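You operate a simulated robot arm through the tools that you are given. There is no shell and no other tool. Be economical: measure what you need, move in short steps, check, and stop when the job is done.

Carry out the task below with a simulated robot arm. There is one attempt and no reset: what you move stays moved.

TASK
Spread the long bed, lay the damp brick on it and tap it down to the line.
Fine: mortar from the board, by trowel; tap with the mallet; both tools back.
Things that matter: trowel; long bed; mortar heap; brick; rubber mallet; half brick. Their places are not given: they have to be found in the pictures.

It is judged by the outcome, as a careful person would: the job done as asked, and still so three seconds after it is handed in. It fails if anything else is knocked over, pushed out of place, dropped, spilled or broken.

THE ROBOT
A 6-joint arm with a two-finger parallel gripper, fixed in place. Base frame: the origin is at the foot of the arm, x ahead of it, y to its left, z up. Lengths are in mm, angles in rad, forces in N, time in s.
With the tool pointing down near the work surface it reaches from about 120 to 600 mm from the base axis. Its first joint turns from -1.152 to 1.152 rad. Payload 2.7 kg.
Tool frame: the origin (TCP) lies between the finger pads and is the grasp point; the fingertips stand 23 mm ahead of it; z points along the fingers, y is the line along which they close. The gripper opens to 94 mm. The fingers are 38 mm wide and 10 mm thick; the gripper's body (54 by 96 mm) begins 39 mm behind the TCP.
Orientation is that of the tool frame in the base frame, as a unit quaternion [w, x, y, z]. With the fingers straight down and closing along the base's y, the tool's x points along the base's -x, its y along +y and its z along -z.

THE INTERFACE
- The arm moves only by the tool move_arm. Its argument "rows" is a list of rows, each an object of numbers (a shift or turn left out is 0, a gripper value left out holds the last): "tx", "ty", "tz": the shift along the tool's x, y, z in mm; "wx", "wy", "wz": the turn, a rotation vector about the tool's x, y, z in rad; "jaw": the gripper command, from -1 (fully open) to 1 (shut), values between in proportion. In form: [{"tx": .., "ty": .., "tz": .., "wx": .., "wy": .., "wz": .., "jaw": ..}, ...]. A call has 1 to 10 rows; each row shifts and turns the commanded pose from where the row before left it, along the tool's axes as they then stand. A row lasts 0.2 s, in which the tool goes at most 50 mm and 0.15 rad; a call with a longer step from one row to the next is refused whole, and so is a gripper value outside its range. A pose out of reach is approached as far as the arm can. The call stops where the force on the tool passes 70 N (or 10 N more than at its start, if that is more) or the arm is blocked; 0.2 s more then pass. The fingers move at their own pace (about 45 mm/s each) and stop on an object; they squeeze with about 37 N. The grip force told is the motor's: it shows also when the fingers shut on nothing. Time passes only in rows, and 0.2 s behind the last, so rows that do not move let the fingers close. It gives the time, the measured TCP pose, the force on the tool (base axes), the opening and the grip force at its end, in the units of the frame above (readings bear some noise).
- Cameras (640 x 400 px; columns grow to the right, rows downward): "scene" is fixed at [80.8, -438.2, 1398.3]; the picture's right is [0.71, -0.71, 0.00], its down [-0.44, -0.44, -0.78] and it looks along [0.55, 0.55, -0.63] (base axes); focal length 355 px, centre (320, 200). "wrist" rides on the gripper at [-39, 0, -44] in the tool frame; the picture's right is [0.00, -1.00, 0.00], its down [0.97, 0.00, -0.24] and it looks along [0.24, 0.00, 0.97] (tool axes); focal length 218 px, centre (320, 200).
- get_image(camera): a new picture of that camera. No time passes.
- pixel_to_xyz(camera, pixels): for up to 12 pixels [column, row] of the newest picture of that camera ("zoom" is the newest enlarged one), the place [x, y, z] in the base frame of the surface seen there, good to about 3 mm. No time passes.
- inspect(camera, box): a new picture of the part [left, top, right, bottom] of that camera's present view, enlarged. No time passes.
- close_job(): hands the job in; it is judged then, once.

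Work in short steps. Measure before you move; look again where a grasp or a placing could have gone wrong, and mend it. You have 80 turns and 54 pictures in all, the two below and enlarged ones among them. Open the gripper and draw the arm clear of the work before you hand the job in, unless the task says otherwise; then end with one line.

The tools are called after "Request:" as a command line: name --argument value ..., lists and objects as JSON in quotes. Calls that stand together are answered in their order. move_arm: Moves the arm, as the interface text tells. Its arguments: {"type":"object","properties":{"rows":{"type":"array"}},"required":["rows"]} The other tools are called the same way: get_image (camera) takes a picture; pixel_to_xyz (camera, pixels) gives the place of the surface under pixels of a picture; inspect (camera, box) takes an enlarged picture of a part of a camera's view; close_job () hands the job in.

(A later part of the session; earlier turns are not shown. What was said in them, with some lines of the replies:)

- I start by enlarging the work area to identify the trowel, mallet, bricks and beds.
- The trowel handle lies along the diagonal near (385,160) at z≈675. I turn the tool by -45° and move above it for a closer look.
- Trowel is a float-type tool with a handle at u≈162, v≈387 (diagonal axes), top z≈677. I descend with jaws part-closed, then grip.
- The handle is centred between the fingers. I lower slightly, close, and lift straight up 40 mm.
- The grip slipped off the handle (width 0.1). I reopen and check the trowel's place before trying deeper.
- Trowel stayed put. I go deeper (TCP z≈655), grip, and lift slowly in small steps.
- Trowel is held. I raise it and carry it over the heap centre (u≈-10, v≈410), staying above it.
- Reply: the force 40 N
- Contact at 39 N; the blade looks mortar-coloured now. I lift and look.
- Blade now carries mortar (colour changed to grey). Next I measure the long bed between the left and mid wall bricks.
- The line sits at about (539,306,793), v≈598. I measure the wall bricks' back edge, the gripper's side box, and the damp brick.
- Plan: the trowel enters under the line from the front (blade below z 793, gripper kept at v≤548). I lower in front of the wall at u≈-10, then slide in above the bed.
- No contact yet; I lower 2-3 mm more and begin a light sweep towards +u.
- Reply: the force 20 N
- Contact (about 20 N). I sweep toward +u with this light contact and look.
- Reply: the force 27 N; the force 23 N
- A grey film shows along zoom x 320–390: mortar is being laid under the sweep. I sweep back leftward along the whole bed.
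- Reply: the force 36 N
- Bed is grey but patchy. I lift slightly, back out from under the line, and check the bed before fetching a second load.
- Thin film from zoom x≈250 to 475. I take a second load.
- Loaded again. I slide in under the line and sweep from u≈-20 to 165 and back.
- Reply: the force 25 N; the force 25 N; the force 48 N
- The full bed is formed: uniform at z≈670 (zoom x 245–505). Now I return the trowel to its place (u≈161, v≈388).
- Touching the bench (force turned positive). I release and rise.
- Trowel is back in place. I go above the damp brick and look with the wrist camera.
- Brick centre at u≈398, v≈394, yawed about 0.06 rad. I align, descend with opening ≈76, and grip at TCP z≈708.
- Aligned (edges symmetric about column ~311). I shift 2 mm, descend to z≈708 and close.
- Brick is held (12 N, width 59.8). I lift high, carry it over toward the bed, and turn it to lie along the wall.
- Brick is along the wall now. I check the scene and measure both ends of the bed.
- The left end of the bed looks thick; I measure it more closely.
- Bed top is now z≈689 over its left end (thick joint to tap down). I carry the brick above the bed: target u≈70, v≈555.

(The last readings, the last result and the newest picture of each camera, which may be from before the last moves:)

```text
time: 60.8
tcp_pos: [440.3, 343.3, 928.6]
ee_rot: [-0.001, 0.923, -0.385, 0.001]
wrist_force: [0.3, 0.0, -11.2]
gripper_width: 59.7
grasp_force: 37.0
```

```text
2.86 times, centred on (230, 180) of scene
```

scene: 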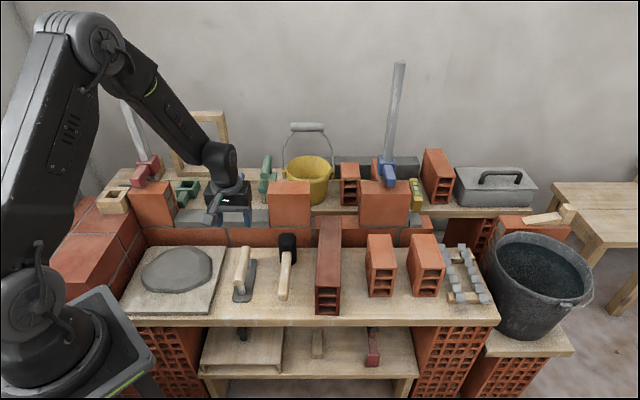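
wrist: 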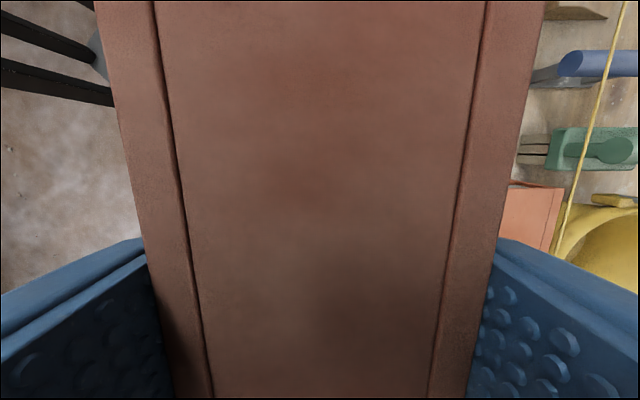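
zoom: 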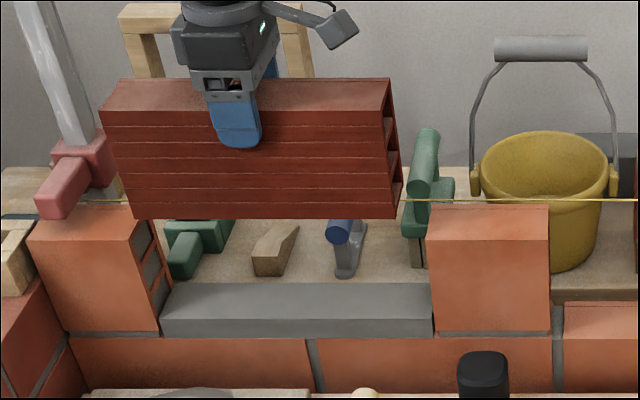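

Brick hangs level and centred over the bed (zoom x 160–432). I lower it slowly.

Request:
move_arm --rows '[{"tz": 15}, {"tz": 25}, {"tz": 25}, {"tz": 25}, {"tz": 15}, {"tz": 8}, {"tz": 4}]'

Request:
inspect --camera "scene" --box '[130, 110, 330, 250]'

Request:
pixel_to_xyz --camera "zoom" --pixels '[[160, 230], [400, 230], [300, 230], [480, 270], [100, 270], [150, 185], [390, 185], [300, 185], [300, 160], [480, 215], [455, 200], [270, 168]]'

```text
time: 62.4
tcp_pos: [443.7, 343.7, 812.4]
ee_rot: [-0.001, 0.923, -0.384, 0.001]
wrist_force: [-0.1, 0.1, -11.7]
gripper_width: 59.9
grasp_force: 36.9
```

```text
2.86 times, centred on (230, 180) of scene
```

zoom: 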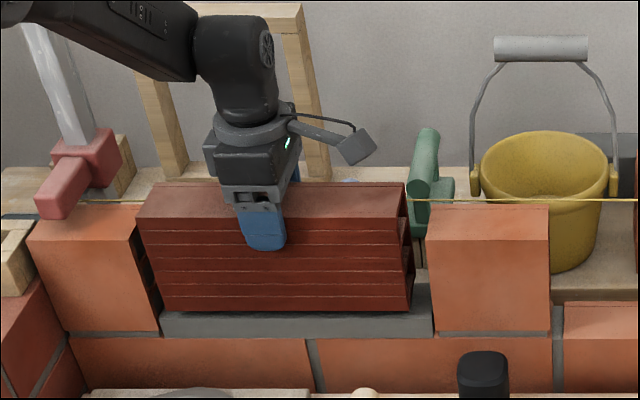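

```text
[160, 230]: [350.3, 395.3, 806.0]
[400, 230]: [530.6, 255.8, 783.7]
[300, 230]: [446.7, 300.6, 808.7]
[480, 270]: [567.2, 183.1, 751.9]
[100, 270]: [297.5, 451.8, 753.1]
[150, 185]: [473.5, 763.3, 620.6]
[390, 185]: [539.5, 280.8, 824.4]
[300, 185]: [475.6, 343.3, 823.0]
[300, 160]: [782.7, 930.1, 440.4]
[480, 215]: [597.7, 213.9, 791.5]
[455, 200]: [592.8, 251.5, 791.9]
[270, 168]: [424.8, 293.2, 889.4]
```

Brick front (v≈528) is flush with its neighbours (≈530). I nudge +3 mm along u and lower to contact.

Request:
move_arm --rows '[{"tx": 3, "ty": 0.5, "tz": 3}, {"tz": 4}, {"tz": 3}, {"tz": 2}, {"tz": 2}]'

```text
time: 63.6
tcp_pos: [444.3, 340.9, 798.6]
ee_rot: [-0.001, 0.923, -0.384, 0.0]
wrist_force: [0.0, -0.2, -11.7]
gripper_width: 59.7
grasp_force: 36.9
```

Request:
move_arm --rows '[{"tz": 1.5}, {"tz": 1.5}, {"tz": 1}, {"tz": 1}]'

```text
time: 64.6
tcp_pos: [445.4, 342.2, 796.5]
ee_rot: [-0.003, 0.923, -0.385, 0.002]
wrist_force: [-10.8, -7.5, 36.3]
gripper_width: 59.0
grasp_force: 37.0
```

Seated on the bed (36 N). I ease up, open just slightly (so the rear finger doesn't push the line), and rise.

Request:
move_arm --rows '[{"tz": -1.5}, {}, {"jaw": -0.36, "ty": 0.5}, {"ty": 0.7}, {}, {"tz": -5}, {"tz": -10}, {"tz": -20}, {"tz": -35}, {"tz": -40}]'

Request:
inspect --camera "scene" --box '[130, 140, 290, 250]'

Request:
pixel_to_xyz --camera "zoom" --pixels '[[200, 180], [480, 180], [330, 180], [330, 170], [330, 195], [150, 180], [550, 185], [200, 230], [480, 230], [330, 230], [100, 230], [580, 230]]'

```text
time: 66.8
tcp_pos: [443.5, 340.9, 905.2]
ee_rot: [-0.001, 0.923, -0.385, 0.001]
wrist_force: [-0.5, 0.2, -0.4]
gripper_width: 63.9
grasp_force: 0.1
```

```text
3.64 times, centred on (210, 195) of scene
```

zoom: 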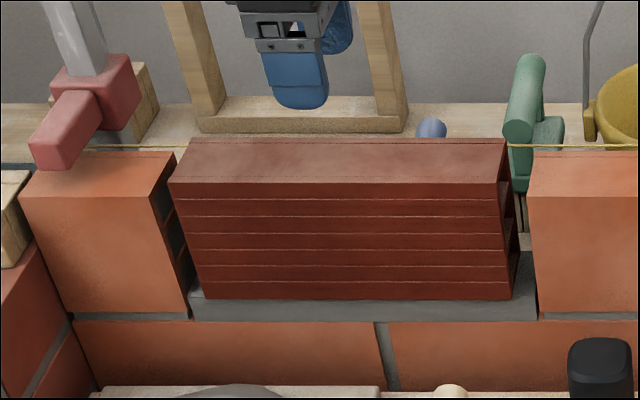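

```text
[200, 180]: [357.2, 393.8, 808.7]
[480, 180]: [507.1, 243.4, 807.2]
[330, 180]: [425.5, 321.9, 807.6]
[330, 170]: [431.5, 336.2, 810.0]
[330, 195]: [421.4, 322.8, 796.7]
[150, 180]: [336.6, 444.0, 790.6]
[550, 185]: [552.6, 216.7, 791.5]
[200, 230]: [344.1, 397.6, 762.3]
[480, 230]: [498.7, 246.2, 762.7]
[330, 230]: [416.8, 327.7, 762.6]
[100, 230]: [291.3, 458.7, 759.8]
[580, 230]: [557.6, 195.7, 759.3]
```

Brick laid, top at z≈808, front v≈526 vs neighbours ≈531, line at 793. Next the mallet: back off, turn back, and look from above.

Request:
move_arm --rows '[{"ty": 25, "tx": 10}, {"ty": 35, "tx": 30}, {"ty": 35, "tx": 35}, {"ty": 35, "tx": 35}, {"ty": 30, "tx": 35}, {"ty": 5, "tx": 35}, {"tx": 15}, {"wz": 0.12}, {"wz": 0.14}, {"wz": 0.14}]'

Request:
move_arm --rows '[{"wz": 0.145}, {"wz": 0.145}, {"wz": 0.145}, {"wz": 0.145}, {"wz": 0.145}, {"wz": 0.145}, {"wz": 0.145}, {"wz": 0.145, "tz": 20}, {"tz": 35}, {"tz": 20}]'

Request:
get_image --camera "wrist"

```text
time: 69.0
tcp_pos: [463.1, 84.7, 905.0]
ee_rot: [-0.001, 0.828, -0.561, 0.0]
wrist_force: [-1.3, -0.2, -0.2]
gripper_width: 63.7
grasp_force: 0.1
```

```text
time: 71.2
tcp_pos: [464.6, 86.9, 830.8]
ee_rot: [0.002, -0.385, 0.923, 0.002]
wrist_force: [-0.1, -0.3, 0.5]
gripper_width: 63.9
grasp_force: 0.0
```

```text
14 pictures are left
```

wrist: 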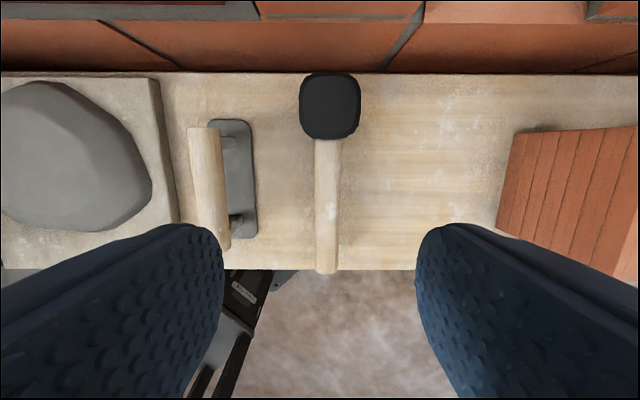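

Request:
pixel_to_xyz --camera "wrist" --pixels '[[327, 145], [327, 200], [327, 265], [318, 200], [336, 200], [318, 160], [336, 160], [330, 105], [303, 105], [357, 105], [330, 78], [330, 135]]'

```text
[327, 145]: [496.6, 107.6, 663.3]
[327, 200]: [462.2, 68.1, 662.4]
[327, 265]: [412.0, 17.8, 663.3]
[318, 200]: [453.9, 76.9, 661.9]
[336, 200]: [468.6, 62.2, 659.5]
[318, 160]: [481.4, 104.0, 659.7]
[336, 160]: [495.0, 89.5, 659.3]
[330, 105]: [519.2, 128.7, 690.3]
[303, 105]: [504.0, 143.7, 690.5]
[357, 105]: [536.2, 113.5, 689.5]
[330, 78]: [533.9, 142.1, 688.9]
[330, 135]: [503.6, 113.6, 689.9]
```

Mallet handle axis at u≈277, v 303–436, top z≈663; head centred v≈458. I grip at v≈396, z≈648.

Request:
move_arm --rows '[{"ty": -10, "tx": -6}, {"tz": 40}, {"tz": 40}, {"tz": 40}, {"tz": 30}, {"tz": 20}, {"tz": 13}, {}]'

Request:
move_arm --rows '[{"jaw": 1}, {}, {}, {}, {}, {}]'

Request:
move_arm --rows '[{"tz": -2}, {"tz": -3}, {"tz": -5}, {"tz": -8}, {"tz": -8}]'

Request:
inspect --camera "scene" --box '[200, 170, 360, 310]'

```text
time: 73.0
tcp_pos: [475.7, 83.4, 647.4]
ee_rot: [0.001, -0.385, 0.923, 0.001]
wrist_force: [-0.1, -0.5, 0.5]
gripper_width: 63.9
grasp_force: 0.0
```

```text
time: 74.4
tcp_pos: [476.2, 83.1, 647.2]
ee_rot: [0.0, -0.387, 0.922, 0.0]
wrist_force: [-0.9, 0.3, 0.0]
gripper_width: 26.1
grasp_force: 36.5
```

```text
time: 75.6
tcp_pos: [475.6, 84.8, 673.3]
ee_rot: [0.0, -0.386, 0.923, 0.001]
wrist_force: [-0.2, 0.0, -4.0]
gripper_width: 25.9
grasp_force: 37.2
```

```text
2.86 times, centred on (280, 240) of scene
```

zoom: 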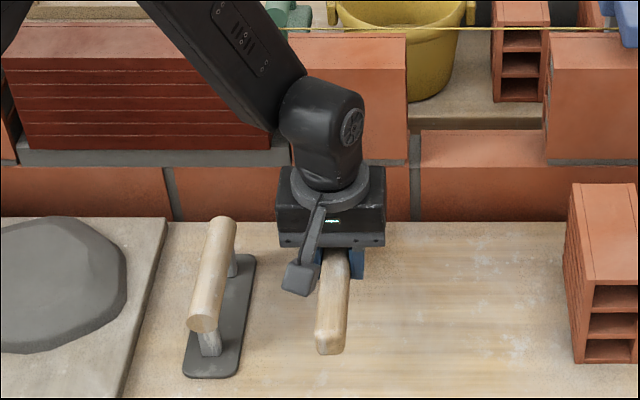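

Mallet held (4 N). I raise it and carry its head over the brick centre (TCP u≈73, v≈495), staying above.

Request:
move_arm --rows '[{"tz": -20}, {"tz": -35}, {"tz": -45}, {"tz": -45}, {"tz": -45}, {"tz": -40}, {"tz": -15}]'

Request:
move_arm --rows '[{"ty": 20, "tx": -10}, {"ty": 35, "tx": -18}, {"ty": 35, "tx": -18}, {"ty": 35, "tx": -18}, {"ty": 35, "tx": -18}, {"ty": 30, "tx": -14}, {"ty": 14, "tx": -4}, {"tz": 20}, {}]'

Request:
inspect --camera "scene" --box '[120, 110, 300, 240]'

```text
time: 77.2
tcp_pos: [473.8, 82.3, 919.5]
ee_rot: [0.001, -0.386, 0.922, 0.001]
wrist_force: [0.0, 0.1, -3.3]
gripper_width: 26.0
grasp_force: 36.9
```

```text
time: 79.2
tcp_pos: [399.6, 299.2, 897.9]
ee_rot: [0.0, -0.385, 0.923, 0.001]
wrist_force: [-0.5, -0.2, -3.6]
gripper_width: 25.9
grasp_force: 37.1
```

```text
3.08 times, centred on (210, 175) of scene
```

zoom: 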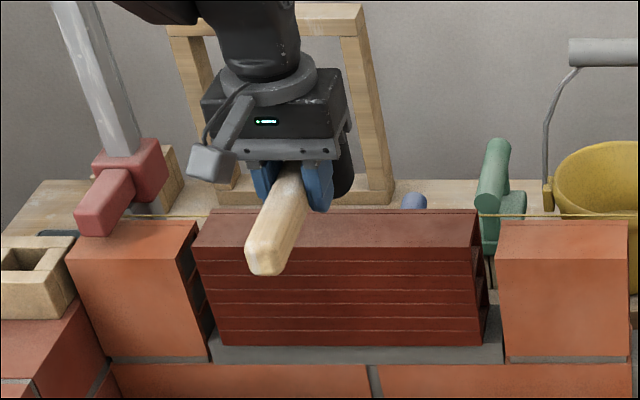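

Head is over the brick. First a gentle tap, then lift and read the height.

Request:
move_arm --rows '[{"tz": 15}, {"tz": 15}, {"tz": 15}, {"tz": -10}, {"tz": -20}]'

Request:
inspect --camera "scene" --box '[120, 110, 300, 240]'

Request:
pixel_to_xyz --camera "zoom" --pixels '[[225, 235], [215, 240], [360, 235], [380, 240], [420, 235], [450, 240], [520, 245], [600, 240], [120, 240], [140, 240], [430, 242], [460, 235]]'

```text
time: 80.4
tcp_pos: [398.6, 298.2, 881.9]
ee_rot: [0.001, -0.386, 0.922, 0.0]
wrist_force: [-0.3, -0.7, -3.2]
gripper_width: 26.0
grasp_force: 36.6
```

```text
3.08 times, centred on (210, 175) of scene
```

zoom: 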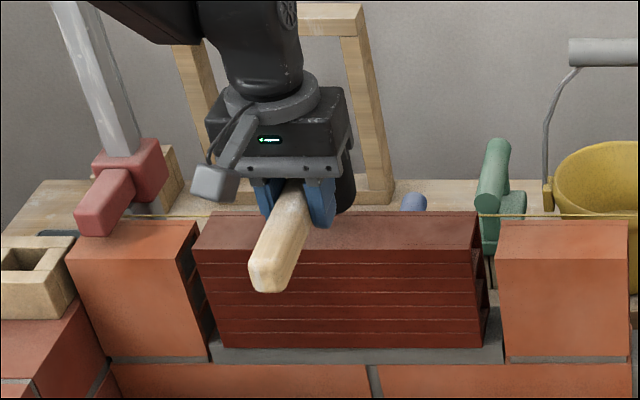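

```text
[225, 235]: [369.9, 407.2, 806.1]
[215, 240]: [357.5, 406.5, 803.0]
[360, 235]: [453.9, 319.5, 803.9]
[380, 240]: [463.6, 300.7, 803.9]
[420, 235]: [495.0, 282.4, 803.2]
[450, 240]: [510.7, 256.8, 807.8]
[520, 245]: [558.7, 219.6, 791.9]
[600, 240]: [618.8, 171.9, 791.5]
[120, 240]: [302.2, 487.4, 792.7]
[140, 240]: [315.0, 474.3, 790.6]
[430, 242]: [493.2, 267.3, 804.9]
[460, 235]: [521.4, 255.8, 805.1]
```

One tap sank it from ~808 to ~804.5. Two more similar taps, then measure.

Request:
move_arm --rows '[{"tz": 10}, {"tz": 10}, {"tz": 14}, {"tz": -12}, {"tz": -5}, {"tz": 5}, {"tz": 14.5}, {"tz": -10}, {"tz": -20}]'

Request:
inspect --camera "scene" --box '[120, 110, 300, 240]'

Request:
pixel_to_xyz --camera "zoom" --pixels '[[225, 238], [215, 240], [360, 235], [380, 240], [420, 235], [450, 240], [520, 245], [600, 240], [120, 240], [400, 230], [430, 242], [440, 235]]'

```text
time: 82.4
tcp_pos: [400.2, 295.6, 876.9]
ee_rot: [0.002, -0.386, 0.923, 0.0]
wrist_force: [-0.1, 0.7, -3.5]
gripper_width: 25.9
grasp_force: 37.1
```

```text
3.08 times, centred on (210, 175) of scene
```

zoom: 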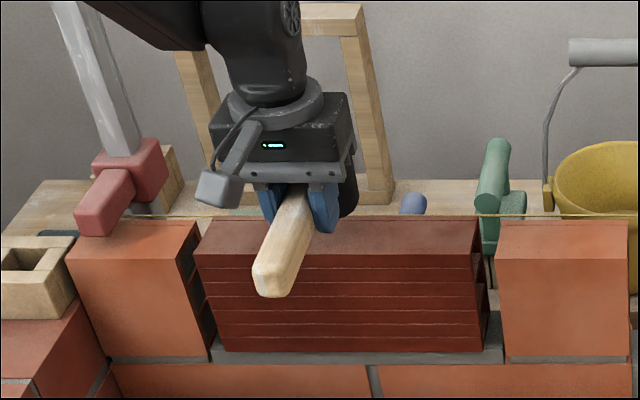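

```text
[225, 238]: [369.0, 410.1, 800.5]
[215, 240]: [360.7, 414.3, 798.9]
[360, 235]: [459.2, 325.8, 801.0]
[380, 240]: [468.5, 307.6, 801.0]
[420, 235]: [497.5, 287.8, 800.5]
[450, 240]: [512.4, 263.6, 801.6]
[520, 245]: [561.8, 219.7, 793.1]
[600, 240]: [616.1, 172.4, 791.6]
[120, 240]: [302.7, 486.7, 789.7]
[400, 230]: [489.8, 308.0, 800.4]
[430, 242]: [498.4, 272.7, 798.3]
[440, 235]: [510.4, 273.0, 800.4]
```

Now ≈800, level. Next tap goes ~4 mm deeper.

Request:
move_arm --rows '[{"tz": 10}, {"tz": 11}, {"tz": 13}, {"tz": -12}, {"tz": 13}, {"tz": -15}, {"tz": -16}]'

Request:
inspect --camera "scene" --box '[120, 110, 300, 240]'

Request:
pixel_to_xyz --camera "zoom" --pixels '[[225, 238], [235, 240], [360, 235], [380, 240], [420, 235], [450, 240], [520, 245], [600, 240], [120, 240], [400, 230], [430, 242], [440, 235]]'

```text
time: 84.0
tcp_pos: [397.8, 298.8, 873.6]
ee_rot: [0.001, -0.386, 0.922, 0.0]
wrist_force: [0.1, -0.2, -3.0]
gripper_width: 26.0
grasp_force: 36.6
```

```text
3.08 times, centred on (210, 175) of scene
```

zoom: 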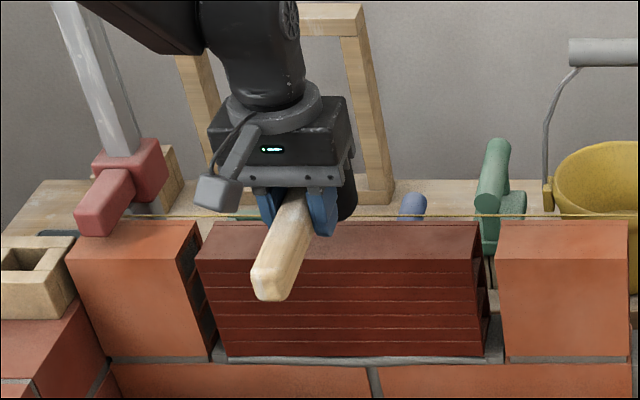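

```text
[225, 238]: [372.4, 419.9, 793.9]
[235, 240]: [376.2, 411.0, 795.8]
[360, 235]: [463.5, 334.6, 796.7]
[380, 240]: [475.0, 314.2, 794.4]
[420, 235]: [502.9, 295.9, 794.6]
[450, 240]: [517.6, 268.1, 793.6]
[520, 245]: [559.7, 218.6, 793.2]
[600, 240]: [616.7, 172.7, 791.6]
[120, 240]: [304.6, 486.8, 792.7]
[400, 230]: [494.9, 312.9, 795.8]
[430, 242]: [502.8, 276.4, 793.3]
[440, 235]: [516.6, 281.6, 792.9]
```

Nearly there (~794.5 vs neighbours ~792.5). I zoom in on the right joint to compare edges.

Request:
inspect --camera "scene" --box '[240, 170, 300, 208]'

Request:
pixel_to_xyz --camera "zoom" --pixels '[[120, 120], [140, 130], [160, 140], [100, 110], [150, 150], [120, 140], [380, 120], [420, 130], [460, 140], [400, 110], [450, 150], [500, 130]]'

```text
10.53 times, centred on (270, 189) of scene
```

zoom: 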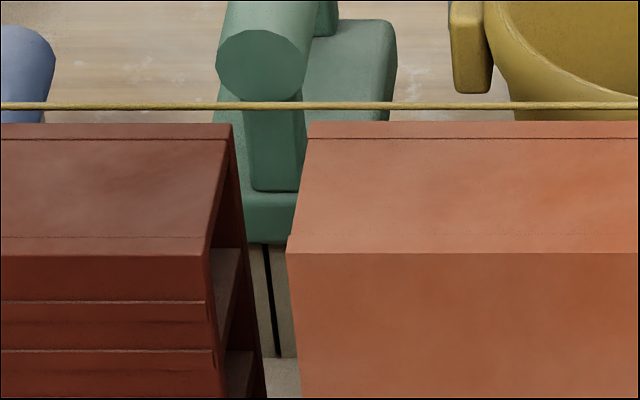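

```text
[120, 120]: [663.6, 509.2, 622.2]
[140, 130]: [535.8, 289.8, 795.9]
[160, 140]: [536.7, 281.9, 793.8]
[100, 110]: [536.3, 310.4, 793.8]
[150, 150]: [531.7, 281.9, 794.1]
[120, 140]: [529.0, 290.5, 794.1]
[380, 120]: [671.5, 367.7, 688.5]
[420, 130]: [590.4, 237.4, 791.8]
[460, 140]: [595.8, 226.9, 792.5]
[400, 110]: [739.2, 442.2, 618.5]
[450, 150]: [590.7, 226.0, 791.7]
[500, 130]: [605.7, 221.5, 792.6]
```

Brick reads ≈794.4 vs 792.2: one more ~2 mm tap.

Request:
move_arm --rows '[{"tz": 10}, {"tz": 10}, {"tz": 13}, {"tz": -13}, {"tz": -20}]'

Request:
inspect --camera "scene" --box '[240, 170, 300, 208]'

Request:
pixel_to_xyz --camera "zoom" --pixels '[[120, 150], [140, 135], [160, 140], [60, 160], [150, 150], [120, 140], [80, 200], [420, 130], [460, 140], [400, 160], [450, 150], [500, 130]]'

```text
time: 85.2
tcp_pos: [399.8, 298.3, 872.0]
ee_rot: [0.001, -0.386, 0.923, 0.0]
wrist_force: [0.6, -0.1, -3.7]
gripper_width: 25.7
grasp_force: 37.1
```

```text
10.53 times, centred on (270, 189) of scene
```

zoom: 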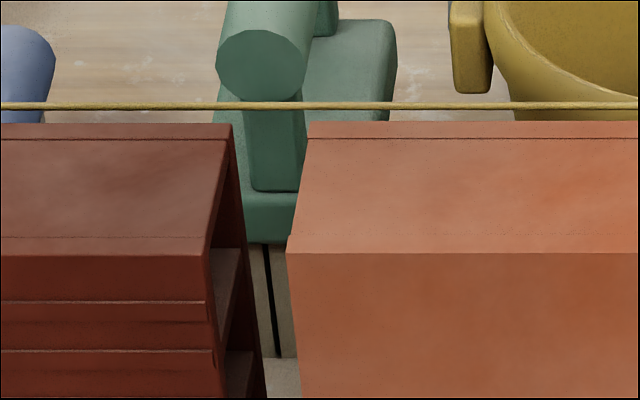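

```text
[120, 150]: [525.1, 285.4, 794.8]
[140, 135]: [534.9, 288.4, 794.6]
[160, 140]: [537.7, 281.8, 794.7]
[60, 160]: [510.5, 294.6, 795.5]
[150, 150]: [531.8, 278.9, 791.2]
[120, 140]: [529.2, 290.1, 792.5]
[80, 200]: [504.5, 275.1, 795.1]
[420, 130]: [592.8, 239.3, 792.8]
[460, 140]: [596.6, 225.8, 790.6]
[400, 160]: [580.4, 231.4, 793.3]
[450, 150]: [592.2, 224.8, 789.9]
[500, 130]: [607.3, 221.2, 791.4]
```

No change from that tap; I repeat a touch firmer (1.5 mm deeper command).

Request:
move_arm --rows '[{"tz": 9}, {"tz": 10}, {"tz": 15.5}, {"tz": -14}, {"tz": -20}]'

Request:
inspect --camera "scene" --box '[240, 170, 300, 208]'

Request:
pixel_to_xyz --camera "zoom" --pixels '[[120, 150], [140, 135], [160, 140], [60, 160], [150, 150], [120, 140], [80, 200], [100, 170], [90, 150], [70, 185], [450, 150], [500, 130]]'

```text
time: 86.4
tcp_pos: [400.5, 295.8, 871.8]
ee_rot: [0.0, -0.385, 0.923, 0.0]
wrist_force: [1.5, -0.4, -3.8]
gripper_width: 25.8
grasp_force: 37.0
```

```text
10.53 times, centred on (270, 189) of scene
```

zoom: 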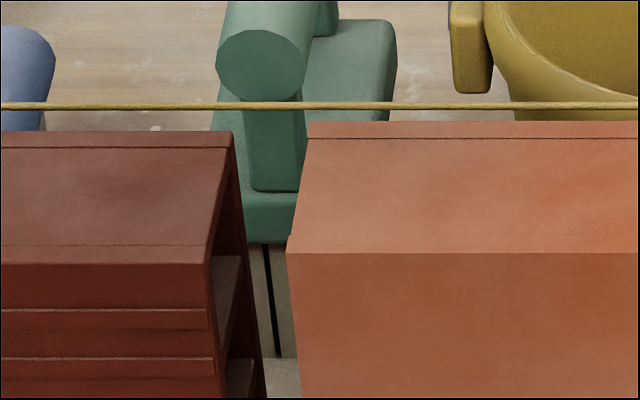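

```text
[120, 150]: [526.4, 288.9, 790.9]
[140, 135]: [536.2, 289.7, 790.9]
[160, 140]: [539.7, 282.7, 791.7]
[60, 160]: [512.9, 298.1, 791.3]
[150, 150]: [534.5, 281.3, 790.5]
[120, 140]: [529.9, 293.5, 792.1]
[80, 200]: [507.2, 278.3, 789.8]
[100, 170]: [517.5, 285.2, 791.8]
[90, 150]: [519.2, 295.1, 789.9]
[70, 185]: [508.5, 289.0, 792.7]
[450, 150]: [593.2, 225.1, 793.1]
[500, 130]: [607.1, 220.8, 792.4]
```

Top now ≈791.4, neighbours ≈792.3 – on the line. I stop tapping and take the mallet back to its place.

Request:
move_arm --rows '[{"tz": -25}, {"tz": -25}, {"ty": -20, "tx": 12}, {"ty": -35, "tx": 20}, {"ty": -35, "tx": 20}, {"ty": -35, "tx": 20}, {"ty": -35, "tx": 15}, {"ty": -30, "tx": 8}, {"ty": -13.5, "tx": 2}, {}]'

```text
time: 88.6
tcp_pos: [476.6, 86.6, 922.8]
ee_rot: [0.001, -0.386, 0.923, 0.0]
wrist_force: [-0.3, 0.7, -3.3]
gripper_width: 26.0
grasp_force: 37.0
```

Request:
move_arm --rows '[{"ty": -1.5, "tx": 2.5, "tz": 30}, {"tz": 42}, {"tz": 42}, {"tz": 42}, {"tz": 40}, {"tz": 35}, {"tz": 20}, {"tz": 12}, {"tz": 5}, {}]'

Request:
inspect --camera "scene" --box '[200, 190, 360, 310]'

```text
time: 90.8
tcp_pos: [475.7, 82.8, 653.7]
ee_rot: [0.001, -0.385, 0.923, 0.0]
wrist_force: [-0.6, -0.4, -3.4]
gripper_width: 26.0
grasp_force: 37.6
```

```text
3.33 times, centred on (280, 250) of scene
```

zoom: 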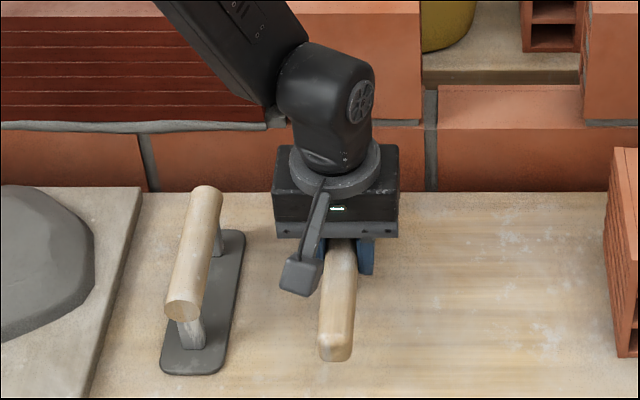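

I lower the last millimetres until the head touches the bench.

Request:
move_arm --rows '[{"tz": 2}, {"tz": 2}, {"tz": 1}, {"tz": 1}, {}]'

```text
time: 92.0
tcp_pos: [476.3, 83.3, 647.6]
ee_rot: [0.0, -0.386, 0.923, 0.0]
wrist_force: [0.2, 0.0, -3.8]
gripper_width: 25.8
grasp_force: 37.0
```

Request:
move_arm --rows '[{"tz": 0.8}, {"tz": 0.8}, {"tz": 0.5}, {}]'

```text
time: 93.0
tcp_pos: [476.9, 83.8, 644.8]
ee_rot: [0.002, -0.386, 0.922, 0.0]
wrist_force: [-8.7, 0.3, 20.4]
gripper_width: 25.9
grasp_force: 36.7
```

Request:
move_arm --rows '[{"tz": -1.2}, {}, {"jaw": -0.25}, {}, {}, {}, {"tz": -15}, {"tz": -35}, {"tz": -45}, {"tz": -45}]'

Request:
move_arm --rows '[{"tz": -45}, {"tz": -45, "tx": 20}, {"tx": 40, "tz": -30}, {"tx": 40}, {"tx": 30}]'

Request:
get_image --camera "scene"

Request:
pixel_to_xyz --camera "scene" --pixels '[[200, 187], [240, 187], [220, 187], [210, 200], [240, 200], [155, 205], [290, 205], [288, 241], [285, 290], [155, 187], [290, 185], [190, 200]]'

```text
time: 95.2
tcp_pos: [476.5, 82.1, 786.3]
ee_rot: [0.001, -0.385, 0.923, 0.0]
wrist_force: [-0.2, -0.2, 0.6]
gripper_width: 58.6
grasp_force: 0.1
```

```text
time: 96.4
tcp_pos: [385.3, -8.4, 905.0]
ee_rot: [0.001, -0.385, 0.923, 0.0]
wrist_force: [0.7, 0.4, -0.2]
gripper_width: 58.9
grasp_force: 0.0
```

```text
4 pictures are left
```

scene: 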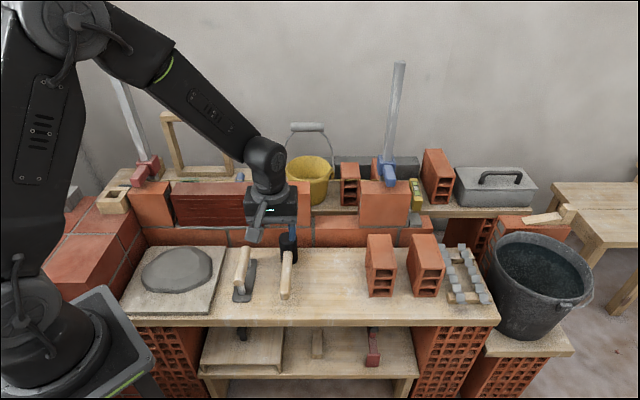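

```text
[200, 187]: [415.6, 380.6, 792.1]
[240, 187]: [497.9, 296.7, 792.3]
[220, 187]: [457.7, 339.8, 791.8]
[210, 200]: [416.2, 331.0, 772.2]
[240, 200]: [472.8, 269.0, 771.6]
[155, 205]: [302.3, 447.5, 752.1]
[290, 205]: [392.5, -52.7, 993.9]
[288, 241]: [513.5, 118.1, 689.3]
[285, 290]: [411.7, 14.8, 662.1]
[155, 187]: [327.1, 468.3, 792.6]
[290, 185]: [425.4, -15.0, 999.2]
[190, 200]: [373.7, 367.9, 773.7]
```

Brick top reads ≈792 across its length and the face v≈528, flush; both tools stand at their places. I back the arm off further with jaws open and take one last close look.

Request:
move_arm --rows '[{"tz": -40, "jaw": -1}, {"tz": -40}, {"tx": 20}, {}]'

Request:
inspect --camera "scene" --box '[110, 140, 330, 320]'

```text
time: 97.4
tcp_pos: [370.7, -25.5, 987.0]
ee_rot: [0.0, -0.386, 0.922, 0.0]
wrist_force: [0.0, 1.0, 1.0]
gripper_width: 93.9
grasp_force: 0.1
```

```text
2.22 times, centred on (220, 230) of scene
```

zoom: 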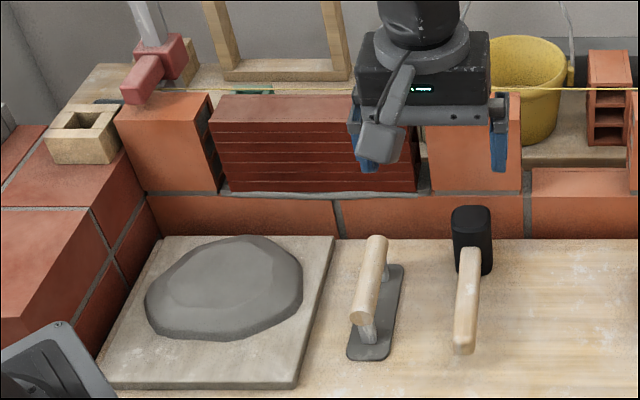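

Everything stands as it should, so I hand the job in.

Request:
close_job

```text
The job is handed in.
```

I spread the long bed with mortar from the board and laid the damp brick on it. I tapped it down until its top read about 792 mm, level with the bricks either side and within about 1 mm of the line. The trowel and mallet are back in their places, the trowel still grey with mortar, and in the last pictures nothing else had moved.
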